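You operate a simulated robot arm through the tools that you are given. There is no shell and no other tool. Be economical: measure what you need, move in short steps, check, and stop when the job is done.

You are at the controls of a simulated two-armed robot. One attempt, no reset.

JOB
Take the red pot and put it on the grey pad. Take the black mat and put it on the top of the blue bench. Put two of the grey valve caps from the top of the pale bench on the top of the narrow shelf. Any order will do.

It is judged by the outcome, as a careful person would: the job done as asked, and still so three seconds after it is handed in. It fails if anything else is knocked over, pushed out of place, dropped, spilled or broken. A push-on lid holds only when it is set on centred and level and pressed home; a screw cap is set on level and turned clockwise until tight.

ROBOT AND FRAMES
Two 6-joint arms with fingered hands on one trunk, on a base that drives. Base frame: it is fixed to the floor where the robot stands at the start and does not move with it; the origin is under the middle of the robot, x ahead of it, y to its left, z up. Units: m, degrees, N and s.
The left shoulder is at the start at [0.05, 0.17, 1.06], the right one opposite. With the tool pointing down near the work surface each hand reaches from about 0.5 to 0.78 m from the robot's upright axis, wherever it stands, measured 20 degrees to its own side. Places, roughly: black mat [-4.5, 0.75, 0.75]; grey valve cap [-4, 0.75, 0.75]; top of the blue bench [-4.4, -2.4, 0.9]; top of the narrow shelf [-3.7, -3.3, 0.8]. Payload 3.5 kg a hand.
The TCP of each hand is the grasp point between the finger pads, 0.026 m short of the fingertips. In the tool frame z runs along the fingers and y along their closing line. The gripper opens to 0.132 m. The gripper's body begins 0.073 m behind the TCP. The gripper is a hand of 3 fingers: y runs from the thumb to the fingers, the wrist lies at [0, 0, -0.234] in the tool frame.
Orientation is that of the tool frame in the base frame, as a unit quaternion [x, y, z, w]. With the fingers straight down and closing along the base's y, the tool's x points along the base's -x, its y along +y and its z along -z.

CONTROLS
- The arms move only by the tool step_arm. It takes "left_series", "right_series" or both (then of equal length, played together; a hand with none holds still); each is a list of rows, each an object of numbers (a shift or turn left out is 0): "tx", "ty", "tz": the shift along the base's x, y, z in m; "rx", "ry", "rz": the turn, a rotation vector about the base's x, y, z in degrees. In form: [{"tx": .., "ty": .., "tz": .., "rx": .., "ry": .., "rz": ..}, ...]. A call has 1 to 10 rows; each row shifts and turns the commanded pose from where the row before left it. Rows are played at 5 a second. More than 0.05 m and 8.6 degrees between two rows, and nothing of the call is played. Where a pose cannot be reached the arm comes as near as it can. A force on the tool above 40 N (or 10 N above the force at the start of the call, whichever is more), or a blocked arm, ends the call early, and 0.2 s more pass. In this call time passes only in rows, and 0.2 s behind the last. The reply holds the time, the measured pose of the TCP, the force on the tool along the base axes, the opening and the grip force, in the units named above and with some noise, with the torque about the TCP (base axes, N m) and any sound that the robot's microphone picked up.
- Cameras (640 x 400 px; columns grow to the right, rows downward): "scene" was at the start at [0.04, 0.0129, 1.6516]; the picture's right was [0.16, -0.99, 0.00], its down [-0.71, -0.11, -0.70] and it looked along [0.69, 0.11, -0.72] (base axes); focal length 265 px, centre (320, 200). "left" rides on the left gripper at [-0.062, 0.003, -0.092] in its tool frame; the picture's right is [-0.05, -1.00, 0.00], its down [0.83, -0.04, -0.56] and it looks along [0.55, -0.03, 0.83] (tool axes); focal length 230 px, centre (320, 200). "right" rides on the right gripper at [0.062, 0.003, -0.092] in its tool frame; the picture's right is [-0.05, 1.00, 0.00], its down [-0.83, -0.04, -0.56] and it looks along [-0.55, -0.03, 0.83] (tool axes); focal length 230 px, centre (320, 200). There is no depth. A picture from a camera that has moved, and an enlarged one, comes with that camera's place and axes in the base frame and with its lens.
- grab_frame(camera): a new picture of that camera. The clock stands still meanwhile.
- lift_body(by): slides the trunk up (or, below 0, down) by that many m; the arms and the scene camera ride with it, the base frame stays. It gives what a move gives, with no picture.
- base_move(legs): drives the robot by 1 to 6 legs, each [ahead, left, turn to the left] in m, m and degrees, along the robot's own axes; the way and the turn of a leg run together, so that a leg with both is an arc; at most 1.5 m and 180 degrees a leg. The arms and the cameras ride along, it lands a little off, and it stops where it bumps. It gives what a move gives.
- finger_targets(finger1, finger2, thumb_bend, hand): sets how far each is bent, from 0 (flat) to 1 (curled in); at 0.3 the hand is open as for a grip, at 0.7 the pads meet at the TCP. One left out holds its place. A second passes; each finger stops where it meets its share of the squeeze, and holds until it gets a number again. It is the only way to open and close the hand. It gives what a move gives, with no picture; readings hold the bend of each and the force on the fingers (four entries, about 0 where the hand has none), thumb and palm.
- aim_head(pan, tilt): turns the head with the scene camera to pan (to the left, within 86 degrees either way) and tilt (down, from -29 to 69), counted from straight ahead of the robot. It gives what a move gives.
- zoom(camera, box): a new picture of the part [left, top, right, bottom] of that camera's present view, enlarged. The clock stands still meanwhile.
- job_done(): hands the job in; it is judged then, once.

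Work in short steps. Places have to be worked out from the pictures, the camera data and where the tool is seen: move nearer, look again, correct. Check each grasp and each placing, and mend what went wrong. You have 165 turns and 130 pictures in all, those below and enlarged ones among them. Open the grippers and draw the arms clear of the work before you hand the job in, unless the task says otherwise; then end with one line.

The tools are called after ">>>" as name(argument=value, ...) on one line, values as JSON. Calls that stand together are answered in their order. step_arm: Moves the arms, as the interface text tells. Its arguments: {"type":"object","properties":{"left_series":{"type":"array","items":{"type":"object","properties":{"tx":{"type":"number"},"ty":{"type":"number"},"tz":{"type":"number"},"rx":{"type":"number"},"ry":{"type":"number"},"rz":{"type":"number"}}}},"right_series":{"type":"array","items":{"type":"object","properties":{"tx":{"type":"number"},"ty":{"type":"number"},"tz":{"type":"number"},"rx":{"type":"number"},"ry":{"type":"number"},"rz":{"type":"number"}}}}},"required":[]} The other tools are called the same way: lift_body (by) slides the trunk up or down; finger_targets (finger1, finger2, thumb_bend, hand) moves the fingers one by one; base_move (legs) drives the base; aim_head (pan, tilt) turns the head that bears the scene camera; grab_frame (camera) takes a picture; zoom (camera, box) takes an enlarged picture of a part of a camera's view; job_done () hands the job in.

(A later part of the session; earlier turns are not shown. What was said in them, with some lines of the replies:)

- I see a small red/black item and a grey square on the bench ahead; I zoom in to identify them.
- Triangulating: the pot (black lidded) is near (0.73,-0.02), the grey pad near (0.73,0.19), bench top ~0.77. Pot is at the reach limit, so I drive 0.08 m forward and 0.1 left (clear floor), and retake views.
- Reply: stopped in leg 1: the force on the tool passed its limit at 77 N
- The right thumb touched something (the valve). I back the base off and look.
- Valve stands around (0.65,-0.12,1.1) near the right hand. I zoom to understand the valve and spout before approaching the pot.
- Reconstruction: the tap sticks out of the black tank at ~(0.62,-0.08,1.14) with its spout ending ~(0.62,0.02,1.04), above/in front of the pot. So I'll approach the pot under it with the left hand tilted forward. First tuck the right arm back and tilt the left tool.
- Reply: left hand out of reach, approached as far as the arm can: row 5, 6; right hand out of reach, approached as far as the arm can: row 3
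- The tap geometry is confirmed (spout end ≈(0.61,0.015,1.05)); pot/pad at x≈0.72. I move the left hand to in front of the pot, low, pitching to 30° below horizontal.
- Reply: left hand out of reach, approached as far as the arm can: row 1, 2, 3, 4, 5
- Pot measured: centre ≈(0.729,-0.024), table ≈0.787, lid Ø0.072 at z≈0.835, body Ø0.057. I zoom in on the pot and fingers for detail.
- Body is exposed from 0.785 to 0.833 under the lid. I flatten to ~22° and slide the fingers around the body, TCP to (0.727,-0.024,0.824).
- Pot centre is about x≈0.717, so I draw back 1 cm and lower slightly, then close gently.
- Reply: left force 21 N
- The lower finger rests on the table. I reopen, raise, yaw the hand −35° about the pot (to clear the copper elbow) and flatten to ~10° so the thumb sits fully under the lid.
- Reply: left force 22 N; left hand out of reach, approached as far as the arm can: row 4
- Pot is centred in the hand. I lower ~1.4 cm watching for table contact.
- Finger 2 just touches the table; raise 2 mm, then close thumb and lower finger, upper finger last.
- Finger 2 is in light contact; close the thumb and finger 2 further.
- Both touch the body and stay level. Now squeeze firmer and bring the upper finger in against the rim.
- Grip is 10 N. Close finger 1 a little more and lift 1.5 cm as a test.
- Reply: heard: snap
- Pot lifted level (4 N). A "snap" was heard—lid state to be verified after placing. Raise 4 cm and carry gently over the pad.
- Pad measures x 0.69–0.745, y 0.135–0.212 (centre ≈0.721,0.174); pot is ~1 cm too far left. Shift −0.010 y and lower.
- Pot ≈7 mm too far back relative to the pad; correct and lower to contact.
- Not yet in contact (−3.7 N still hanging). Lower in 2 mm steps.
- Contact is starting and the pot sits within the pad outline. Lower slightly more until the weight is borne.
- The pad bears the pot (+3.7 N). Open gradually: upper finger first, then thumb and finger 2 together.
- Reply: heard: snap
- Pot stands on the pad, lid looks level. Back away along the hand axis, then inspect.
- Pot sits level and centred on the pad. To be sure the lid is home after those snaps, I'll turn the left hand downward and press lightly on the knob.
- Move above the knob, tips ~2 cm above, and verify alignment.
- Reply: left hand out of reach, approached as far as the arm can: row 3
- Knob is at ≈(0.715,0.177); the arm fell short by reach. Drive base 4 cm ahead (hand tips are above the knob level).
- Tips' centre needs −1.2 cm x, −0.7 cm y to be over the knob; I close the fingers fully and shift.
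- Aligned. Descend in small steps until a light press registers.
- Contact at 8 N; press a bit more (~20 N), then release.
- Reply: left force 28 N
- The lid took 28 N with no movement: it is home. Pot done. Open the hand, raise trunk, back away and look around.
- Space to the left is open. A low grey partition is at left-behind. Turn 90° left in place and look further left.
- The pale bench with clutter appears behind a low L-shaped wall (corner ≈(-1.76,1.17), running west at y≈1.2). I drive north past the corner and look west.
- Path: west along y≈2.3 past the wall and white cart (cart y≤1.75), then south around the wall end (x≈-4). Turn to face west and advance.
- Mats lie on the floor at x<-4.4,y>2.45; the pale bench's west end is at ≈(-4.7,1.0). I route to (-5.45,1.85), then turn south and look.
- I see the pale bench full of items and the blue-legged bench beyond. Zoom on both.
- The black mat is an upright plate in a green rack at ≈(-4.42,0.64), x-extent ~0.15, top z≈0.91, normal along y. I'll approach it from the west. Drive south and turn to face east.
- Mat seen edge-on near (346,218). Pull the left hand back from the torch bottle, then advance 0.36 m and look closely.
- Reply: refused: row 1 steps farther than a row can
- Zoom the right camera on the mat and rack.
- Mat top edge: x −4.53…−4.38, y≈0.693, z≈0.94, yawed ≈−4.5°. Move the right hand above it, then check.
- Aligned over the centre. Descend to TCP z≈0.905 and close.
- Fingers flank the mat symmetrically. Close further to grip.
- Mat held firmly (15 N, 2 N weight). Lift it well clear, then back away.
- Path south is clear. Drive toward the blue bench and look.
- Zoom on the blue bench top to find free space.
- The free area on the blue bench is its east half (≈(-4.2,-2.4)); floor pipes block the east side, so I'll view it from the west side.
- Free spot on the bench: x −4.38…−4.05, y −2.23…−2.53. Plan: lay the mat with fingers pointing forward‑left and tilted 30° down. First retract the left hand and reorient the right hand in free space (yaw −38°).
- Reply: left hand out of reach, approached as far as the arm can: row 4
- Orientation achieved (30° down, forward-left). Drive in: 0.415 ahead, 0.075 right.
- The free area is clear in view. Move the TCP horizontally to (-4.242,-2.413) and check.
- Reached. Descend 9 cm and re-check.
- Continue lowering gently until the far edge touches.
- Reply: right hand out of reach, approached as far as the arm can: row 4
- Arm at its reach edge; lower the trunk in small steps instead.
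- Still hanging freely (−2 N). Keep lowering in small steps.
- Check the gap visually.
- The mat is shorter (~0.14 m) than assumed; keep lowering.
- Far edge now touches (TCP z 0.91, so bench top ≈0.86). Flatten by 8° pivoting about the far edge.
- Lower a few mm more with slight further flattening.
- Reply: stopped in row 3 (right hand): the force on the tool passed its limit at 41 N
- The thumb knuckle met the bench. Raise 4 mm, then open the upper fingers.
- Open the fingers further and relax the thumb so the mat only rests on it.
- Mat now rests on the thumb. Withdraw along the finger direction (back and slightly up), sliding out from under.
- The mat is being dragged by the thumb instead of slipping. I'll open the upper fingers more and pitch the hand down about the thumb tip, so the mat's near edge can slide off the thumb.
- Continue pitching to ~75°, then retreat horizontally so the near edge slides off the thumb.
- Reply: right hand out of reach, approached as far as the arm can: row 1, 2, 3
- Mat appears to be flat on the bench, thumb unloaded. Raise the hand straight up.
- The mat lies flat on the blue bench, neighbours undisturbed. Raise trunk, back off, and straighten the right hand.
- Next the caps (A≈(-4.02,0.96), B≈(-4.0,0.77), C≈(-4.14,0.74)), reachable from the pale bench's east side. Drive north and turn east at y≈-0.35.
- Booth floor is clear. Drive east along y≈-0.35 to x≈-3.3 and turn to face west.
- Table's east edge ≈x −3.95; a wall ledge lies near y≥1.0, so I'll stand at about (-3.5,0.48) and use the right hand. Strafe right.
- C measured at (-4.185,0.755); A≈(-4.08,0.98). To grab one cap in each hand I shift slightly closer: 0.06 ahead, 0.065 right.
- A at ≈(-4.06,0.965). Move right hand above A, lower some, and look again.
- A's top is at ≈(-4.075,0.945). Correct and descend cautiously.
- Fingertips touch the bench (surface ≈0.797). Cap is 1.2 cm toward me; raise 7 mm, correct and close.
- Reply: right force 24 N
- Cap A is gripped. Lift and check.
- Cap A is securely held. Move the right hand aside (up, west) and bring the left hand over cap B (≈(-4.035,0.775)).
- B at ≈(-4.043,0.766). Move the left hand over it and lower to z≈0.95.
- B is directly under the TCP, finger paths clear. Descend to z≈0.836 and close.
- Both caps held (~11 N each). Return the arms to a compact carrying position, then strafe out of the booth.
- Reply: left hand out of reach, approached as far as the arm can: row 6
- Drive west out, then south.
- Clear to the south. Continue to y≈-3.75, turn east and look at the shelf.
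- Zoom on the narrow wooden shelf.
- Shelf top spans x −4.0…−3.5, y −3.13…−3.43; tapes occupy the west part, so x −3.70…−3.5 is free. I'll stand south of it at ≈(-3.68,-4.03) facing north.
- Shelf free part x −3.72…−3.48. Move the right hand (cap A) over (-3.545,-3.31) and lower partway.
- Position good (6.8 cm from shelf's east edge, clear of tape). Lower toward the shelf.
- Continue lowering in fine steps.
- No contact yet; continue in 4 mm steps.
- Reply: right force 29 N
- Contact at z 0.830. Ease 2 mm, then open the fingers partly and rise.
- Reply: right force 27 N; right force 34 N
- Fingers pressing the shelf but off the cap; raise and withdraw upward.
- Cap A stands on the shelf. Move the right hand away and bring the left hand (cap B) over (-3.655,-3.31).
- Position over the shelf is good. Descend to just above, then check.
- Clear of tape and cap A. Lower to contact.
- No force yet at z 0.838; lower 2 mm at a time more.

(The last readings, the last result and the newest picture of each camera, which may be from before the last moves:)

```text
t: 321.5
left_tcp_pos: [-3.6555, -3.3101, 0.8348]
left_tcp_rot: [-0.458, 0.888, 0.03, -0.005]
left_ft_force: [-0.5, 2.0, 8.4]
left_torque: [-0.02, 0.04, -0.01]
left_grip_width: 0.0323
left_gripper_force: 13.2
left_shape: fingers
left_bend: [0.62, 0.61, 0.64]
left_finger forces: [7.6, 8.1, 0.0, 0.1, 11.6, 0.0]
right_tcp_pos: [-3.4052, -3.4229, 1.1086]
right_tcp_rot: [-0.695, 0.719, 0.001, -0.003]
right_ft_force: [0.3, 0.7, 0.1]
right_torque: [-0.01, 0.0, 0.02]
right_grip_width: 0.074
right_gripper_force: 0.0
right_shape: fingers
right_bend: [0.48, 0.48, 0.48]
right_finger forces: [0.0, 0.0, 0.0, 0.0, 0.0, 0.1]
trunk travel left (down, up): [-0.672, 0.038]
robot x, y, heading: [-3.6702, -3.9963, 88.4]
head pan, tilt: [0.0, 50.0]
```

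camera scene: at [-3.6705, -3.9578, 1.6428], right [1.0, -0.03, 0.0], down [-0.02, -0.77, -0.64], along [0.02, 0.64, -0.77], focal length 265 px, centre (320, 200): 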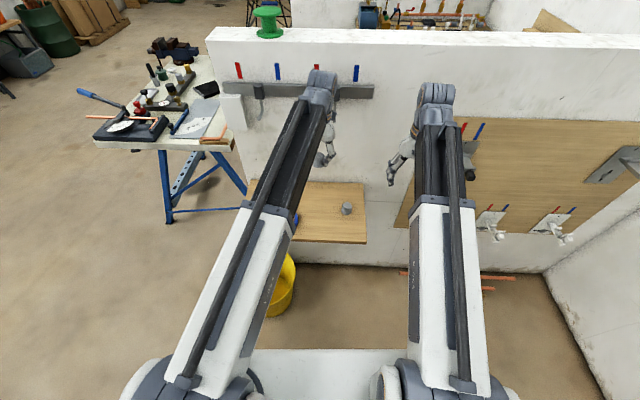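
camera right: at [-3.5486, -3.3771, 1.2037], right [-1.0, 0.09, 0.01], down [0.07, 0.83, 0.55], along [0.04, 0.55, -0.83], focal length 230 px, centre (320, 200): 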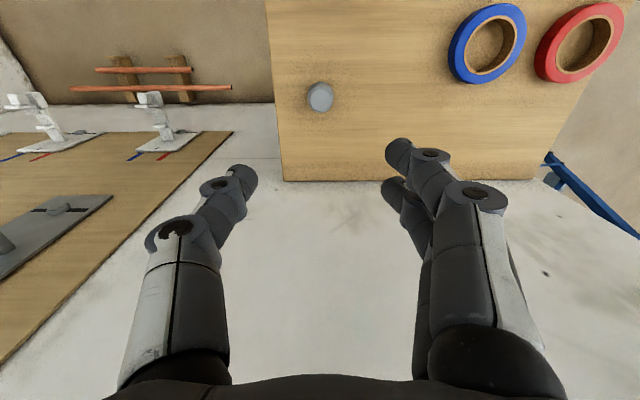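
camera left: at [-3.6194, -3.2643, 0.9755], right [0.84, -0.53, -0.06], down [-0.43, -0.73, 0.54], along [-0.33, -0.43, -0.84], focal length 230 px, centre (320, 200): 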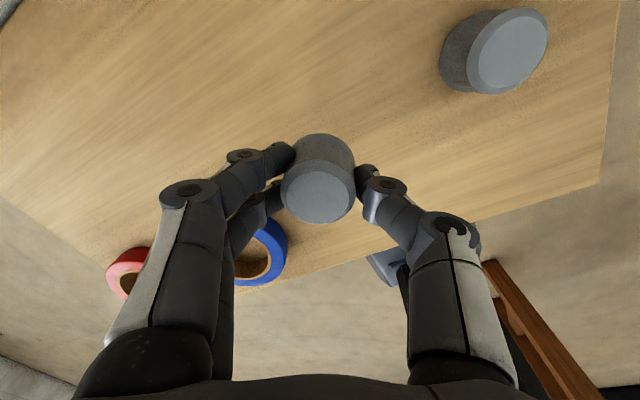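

Contact (8 N). Open partly and rise straight up.

>>> finger_targets(hand="left", finger1=0.52, finger2=0.52, thumb_bend=0.52)

>>> step_arm(left_series=[{"tz": 0.005}, {"tz": 0.004}, {}])

>>> finger_targets(hand="left", finger1=0.49, finger2=0.49, thumb_bend=0.49)

>>> step_arm(left_series=[{"tz": 0.015}, {"tz": 0.03}, {"tz": 0.045}, {"tz": 0.045}, {"tz": 0.045}, {"tz": 0.045}, {"tz": 0.045}, {"tz": 0.03}, {}])

>>> grab_frame(camera="left")

```text
t: 322.5
left_tcp_pos: [-3.6556, -3.3114, 0.8347]
left_tcp_rot: [-0.458, 0.888, 0.029, -0.007]
left_ft_force: [-3.1, 2.4, 12.9]
left_torque: [-0.18, -0.12, 0.01]
left_grip_width: 0.0522
left_gripper_force: 6.3
left_shape: fingers
left_bend: [0.52, 0.52, 0.56]
left_finger forces: [0.1, 0.0, 0.1, 0.0, 11.7, 0.1]
right_tcp_pos: [-3.4054, -3.4223, 1.1079]
right_tcp_rot: [-0.696, 0.718, 0.002, -0.002]
right_ft_force: [1.2, 0.2, -0.2]
right_torque: [-0.01, -0.02, -0.03]
right_grip_width: 0.074
right_gripper_force: 0.2
right_shape: fingers
right_bend: [0.48, 0.48, 0.48]
right_finger forces: [0.0, 0.1, 0.0, 0.0, 0.0, 0.1]
trunk travel left (down, up): [-0.672, 0.038]
robot x, y, heading: [-3.6712, -3.9959, 88.1]
head pan, tilt: [0.0, 50.0]
```

```text
t: 323.3
left_tcp_pos: [-3.6551, -3.311, 0.8428]
left_tcp_rot: [-0.459, 0.888, 0.028, -0.006]
left_ft_force: [-0.5, -1.2, -0.4]
left_torque: [-0.03, -0.01, -0.02]
left_grip_width: 0.0603
left_gripper_force: 0.1
left_shape: fingers
left_bend: [0.52, 0.52, 0.52]
left_finger forces: [0.0, 0.1, 0.0, 0.0, 0.0, 0.0]
right_tcp_pos: [-3.4048, -3.4223, 1.1077]
right_tcp_rot: [-0.695, 0.719, 0.001, -0.003]
right_ft_force: [0.5, 0.8, -0.2]
right_torque: [0.03, 0.03, -0.01]
right_grip_width: 0.074
right_gripper_force: 0.0
right_shape: fingers
right_bend: [0.48, 0.48, 0.48]
right_finger forces: [0.1, 0.0, 0.1, 0.1, 0.0, 0.0]
trunk travel left (down, up): [-0.672, 0.038]
robot x, y, heading: [-3.6736, -3.9952, 88.6]
head pan, tilt: [0.0, 50.0]
```

```text
t: 324.3
left_tcp_pos: [-3.6557, -3.3101, 0.8433]
left_tcp_rot: [-0.459, 0.888, 0.029, -0.006]
left_ft_force: [0.1, 1.0, 0.5]
left_torque: [-0.01, -0.01, 0.01]
left_grip_width: 0.0705
left_gripper_force: 0.1
left_shape: fingers
left_bend: [0.49, 0.49, 0.49]
left_finger forces: [0.0, 0.0, 0.1, 0.1, 0.0, 0.0]
right_tcp_pos: [-3.4053, -3.4226, 1.1083]
right_tcp_rot: [-0.695, 0.719, 0.001, -0.003]
right_ft_force: [0.0, -0.5, 0.2]
right_torque: [-0.02, -0.01, -0.03]
right_grip_width: 0.0742
right_gripper_force: 0.0
right_shape: fingers
right_bend: [0.48, 0.48, 0.48]
right_finger forces: [0.0, 0.0, 0.0, 0.0, 0.0, 0.1]
trunk travel left (down, up): [-0.672, 0.038]
robot x, y, heading: [-3.674, -3.9932, 88.3]
head pan, tilt: [0.0, 50.0]
```

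```text
t: 326.3
left_tcp_pos: [-3.6537, -3.3119, 1.1447]
left_tcp_rot: [-0.459, 0.888, 0.029, -0.006]
left_ft_force: [0.5, -0.1, 0.3]
left_torque: [-0.01, 0.01, 0.01]
left_grip_width: 0.0707
left_gripper_force: 0.0
left_shape: fingers
left_bend: [0.49, 0.49, 0.49]
left_finger forces: [0.0, 0.0, 0.1, 0.0, 0.0, 0.1]
right_tcp_pos: [-3.4042, -3.4226, 1.1075]
right_tcp_rot: [-0.695, 0.719, 0.001, -0.002]
right_ft_force: [0.1, -0.4, -0.2]
right_torque: [-0.02, -0.01, 0.04]
right_grip_width: 0.0739
right_gripper_force: 0.1
right_shape: fingers
right_bend: [0.48, 0.48, 0.48]
right_finger forces: [0.0, 0.0, 0.0, 0.0, 0.1, 0.1]
trunk travel left (down, up): [-0.672, 0.038]
robot x, y, heading: [-3.6716, -3.9942, 88.2]
head pan, tilt: [0.0, 50.0]
```

```text
22 pictures are left
camera left: at [-3.6169, -3.2657, 1.2378], right [0.84, -0.54, -0.06], down [-0.43, -0.73, 0.54], along [-0.33, -0.43, -0.84], focal length 230 px, centre (320, 200)
```

left: 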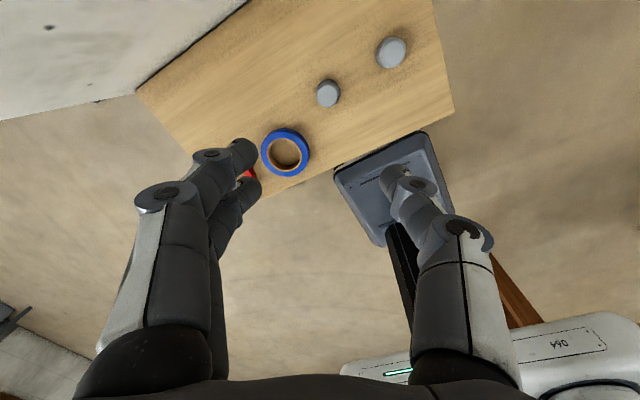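

Both caps stand on the shelf. Retract the left arm, back off slightly, open both hands, and take a final look.

>>> step_arm(left_series=[{"tx": -0.03, "ty": -0.035}, {"tx": -0.03, "ty": -0.035}, {"tx": -0.03, "ty": -0.035}, {"tx": -0.03, "ty": -0.035}, {}])

>>> base_move(legs=[[-0.18, 0, 0]])

>>> finger_targets(hand="left", finger1=0.3, finger2=0.3, thumb_bend=0.3)

>>> finger_targets(hand="right", finger1=0.3, finger2=0.3, thumb_bend=0.3)

>>> zoom(camera="scene", box=[60, 60, 460, 310])

```text
t: 327.5
left_tcp_pos: [-3.7744, -3.4503, 1.1412]
left_tcp_rot: [-0.458, 0.889, 0.029, -0.006]
left_ft_force: [1.7, -0.2, 0.0]
left_torque: [0.04, -0.04, -0.03]
left_grip_width: 0.0706
left_gripper_force: 0.2
left_shape: fingers
left_bend: [0.49, 0.49, 0.49]
left_finger forces: [0.1, 0.0, 0.0, 0.1, 0.0, 0.1]
right_tcp_pos: [-3.405, -3.4225, 1.1086]
right_tcp_rot: [-0.695, 0.719, 0.001, -0.002]
right_ft_force: [-0.1, 0.6, 0.6]
right_torque: [0.0, 0.01, -0.02]
right_grip_width: 0.0741
right_gripper_force: 0.0
right_shape: fingers
right_bend: [0.48, 0.48, 0.48]
right_finger forces: [0.0, 0.0, 0.0, 0.0, 0.0, 0.0]
trunk travel left (down, up): [-0.672, 0.038]
robot x, y, heading: [-3.6731, -3.9919, 88.5]
head pan, tilt: [0.0, 50.0]
```

```text
t: 329.0
left_tcp_pos: [-3.776, -3.6322, 1.1421]
left_tcp_rot: [-0.458, 0.889, 0.03, -0.006]
left_ft_force: [0.3, -0.6, -0.8]
left_torque: [0.02, 0.0, 0.02]
left_grip_width: 0.0708
left_gripper_force: 0.0
left_shape: fingers
left_bend: [0.49, 0.49, 0.49]
left_finger forces: [0.0, 0.0, 0.1, 0.0, 0.0, 0.0]
right_tcp_pos: [-3.4075, -3.6068, 1.1091]
right_tcp_rot: [-0.694, 0.72, 0.002, -0.001]
right_ft_force: [0.6, -0.9, -0.3]
right_torque: [0.01, -0.01, -0.02]
right_grip_width: 0.0741
right_gripper_force: 0.1
right_shape: fingers
right_bend: [0.48, 0.48, 0.48]
right_finger forces: [0.0, 0.1, 0.0, 0.1, 0.0, 0.1]
trunk travel left (down, up): [-0.672, 0.038]
robot x, y, heading: [-3.6768, -4.1791, 88.2]
head pan, tilt: [0.0, 50.0]
```

```text
t: 330.0
left_tcp_pos: [-3.7761, -3.6323, 1.1416]
left_tcp_rot: [-0.457, 0.889, 0.029, -0.007]
left_ft_force: [1.3, 0.2, 0.1]
left_torque: [0.01, -0.02, 0.02]
left_grip_width: 0.134
left_gripper_force: 0.0
left_shape: fingers
left_bend: [0.3, 0.3, 0.3]
left_finger forces: [0.0, 0.0, 0.0, 0.1, 0.0, 0.0]
right_tcp_pos: [-3.4083, -3.6056, 1.1072]
right_tcp_rot: [-0.694, 0.72, 0.002, -0.003]
right_ft_force: [0.9, -0.1, 0.3]
right_torque: [-0.02, -0.01, -0.04]
right_grip_width: 0.074
right_gripper_force: 0.0
right_shape: fingers
right_bend: [0.48, 0.48, 0.48]
right_finger forces: [0.1, 0.0, 0.1, 0.1, 0.0, 0.1]
trunk travel left (down, up): [-0.672, 0.038]
robot x, y, heading: [-3.6762, -4.1743, 88.2]
head pan, tilt: [0.0, 50.0]
```

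```text
t: 331.0
left_tcp_pos: [-3.7759, -3.6301, 1.141]
left_tcp_rot: [-0.457, 0.889, 0.03, -0.006]
left_ft_force: [-0.6, 0.0, 0.8]
left_torque: [0.02, 0.01, 0.02]
left_grip_width: 0.1338
left_gripper_force: 0.0
left_shape: fingers
left_bend: [0.3, 0.3, 0.3]
left_finger forces: [0.0, 0.1, 0.0, 0.1, 0.1, 0.1]
right_tcp_pos: [-3.4089, -3.6063, 1.1088]
right_tcp_rot: [-0.694, 0.72, 0.001, -0.002]
right_ft_force: [0.1, 0.5, -0.3]
right_torque: [-0.02, -0.03, 0.01]
right_grip_width: 0.1337
right_gripper_force: 0.1
right_shape: fingers
right_bend: [0.3, 0.3, 0.3]
right_finger forces: [0.0, 0.0, 0.1, 0.0, 0.1, 0.1]
trunk travel left (down, up): [-0.672, 0.038]
robot x, y, heading: [-3.6782, -4.1772, 88.2]
head pan, tilt: [0.0, 50.0]
```

```text
1.60 times, centred on (260, 185) of scene
camera zoom: at [-3.6758, -4.1397, 1.6427], right [1.0, -0.03, 0.0], down [-0.02, -0.77, -0.64], along [0.02, 0.64, -0.77], focal length 424 px, centre (416, 224)
```

zoom: 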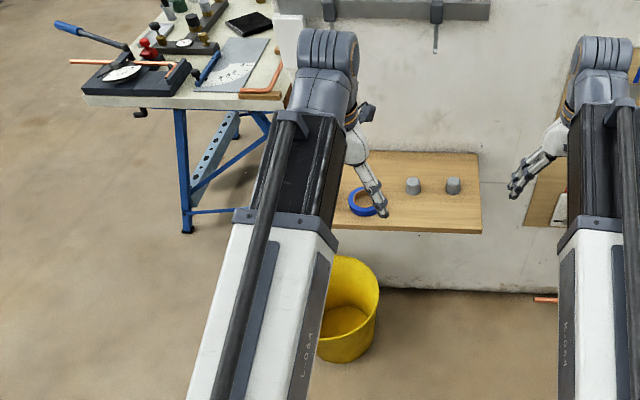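

Both caps are upright on the narrow shelf and the black mat is flat on the blue bench. I last saw the pot on its pad with the lid level, before driving away. Hands are open and clear, so I hand the job in.

>>> job_done()

```text
The job is handed in.
```

The red pot is on the grey pad, the black mat is flat on top of the blue bench, and two grey valve caps are upright on the narrow shelf. Early on, while driving, the right hand bumped what I took to be the tap on the black tank (77 N). I saw no change in it from the cameras.
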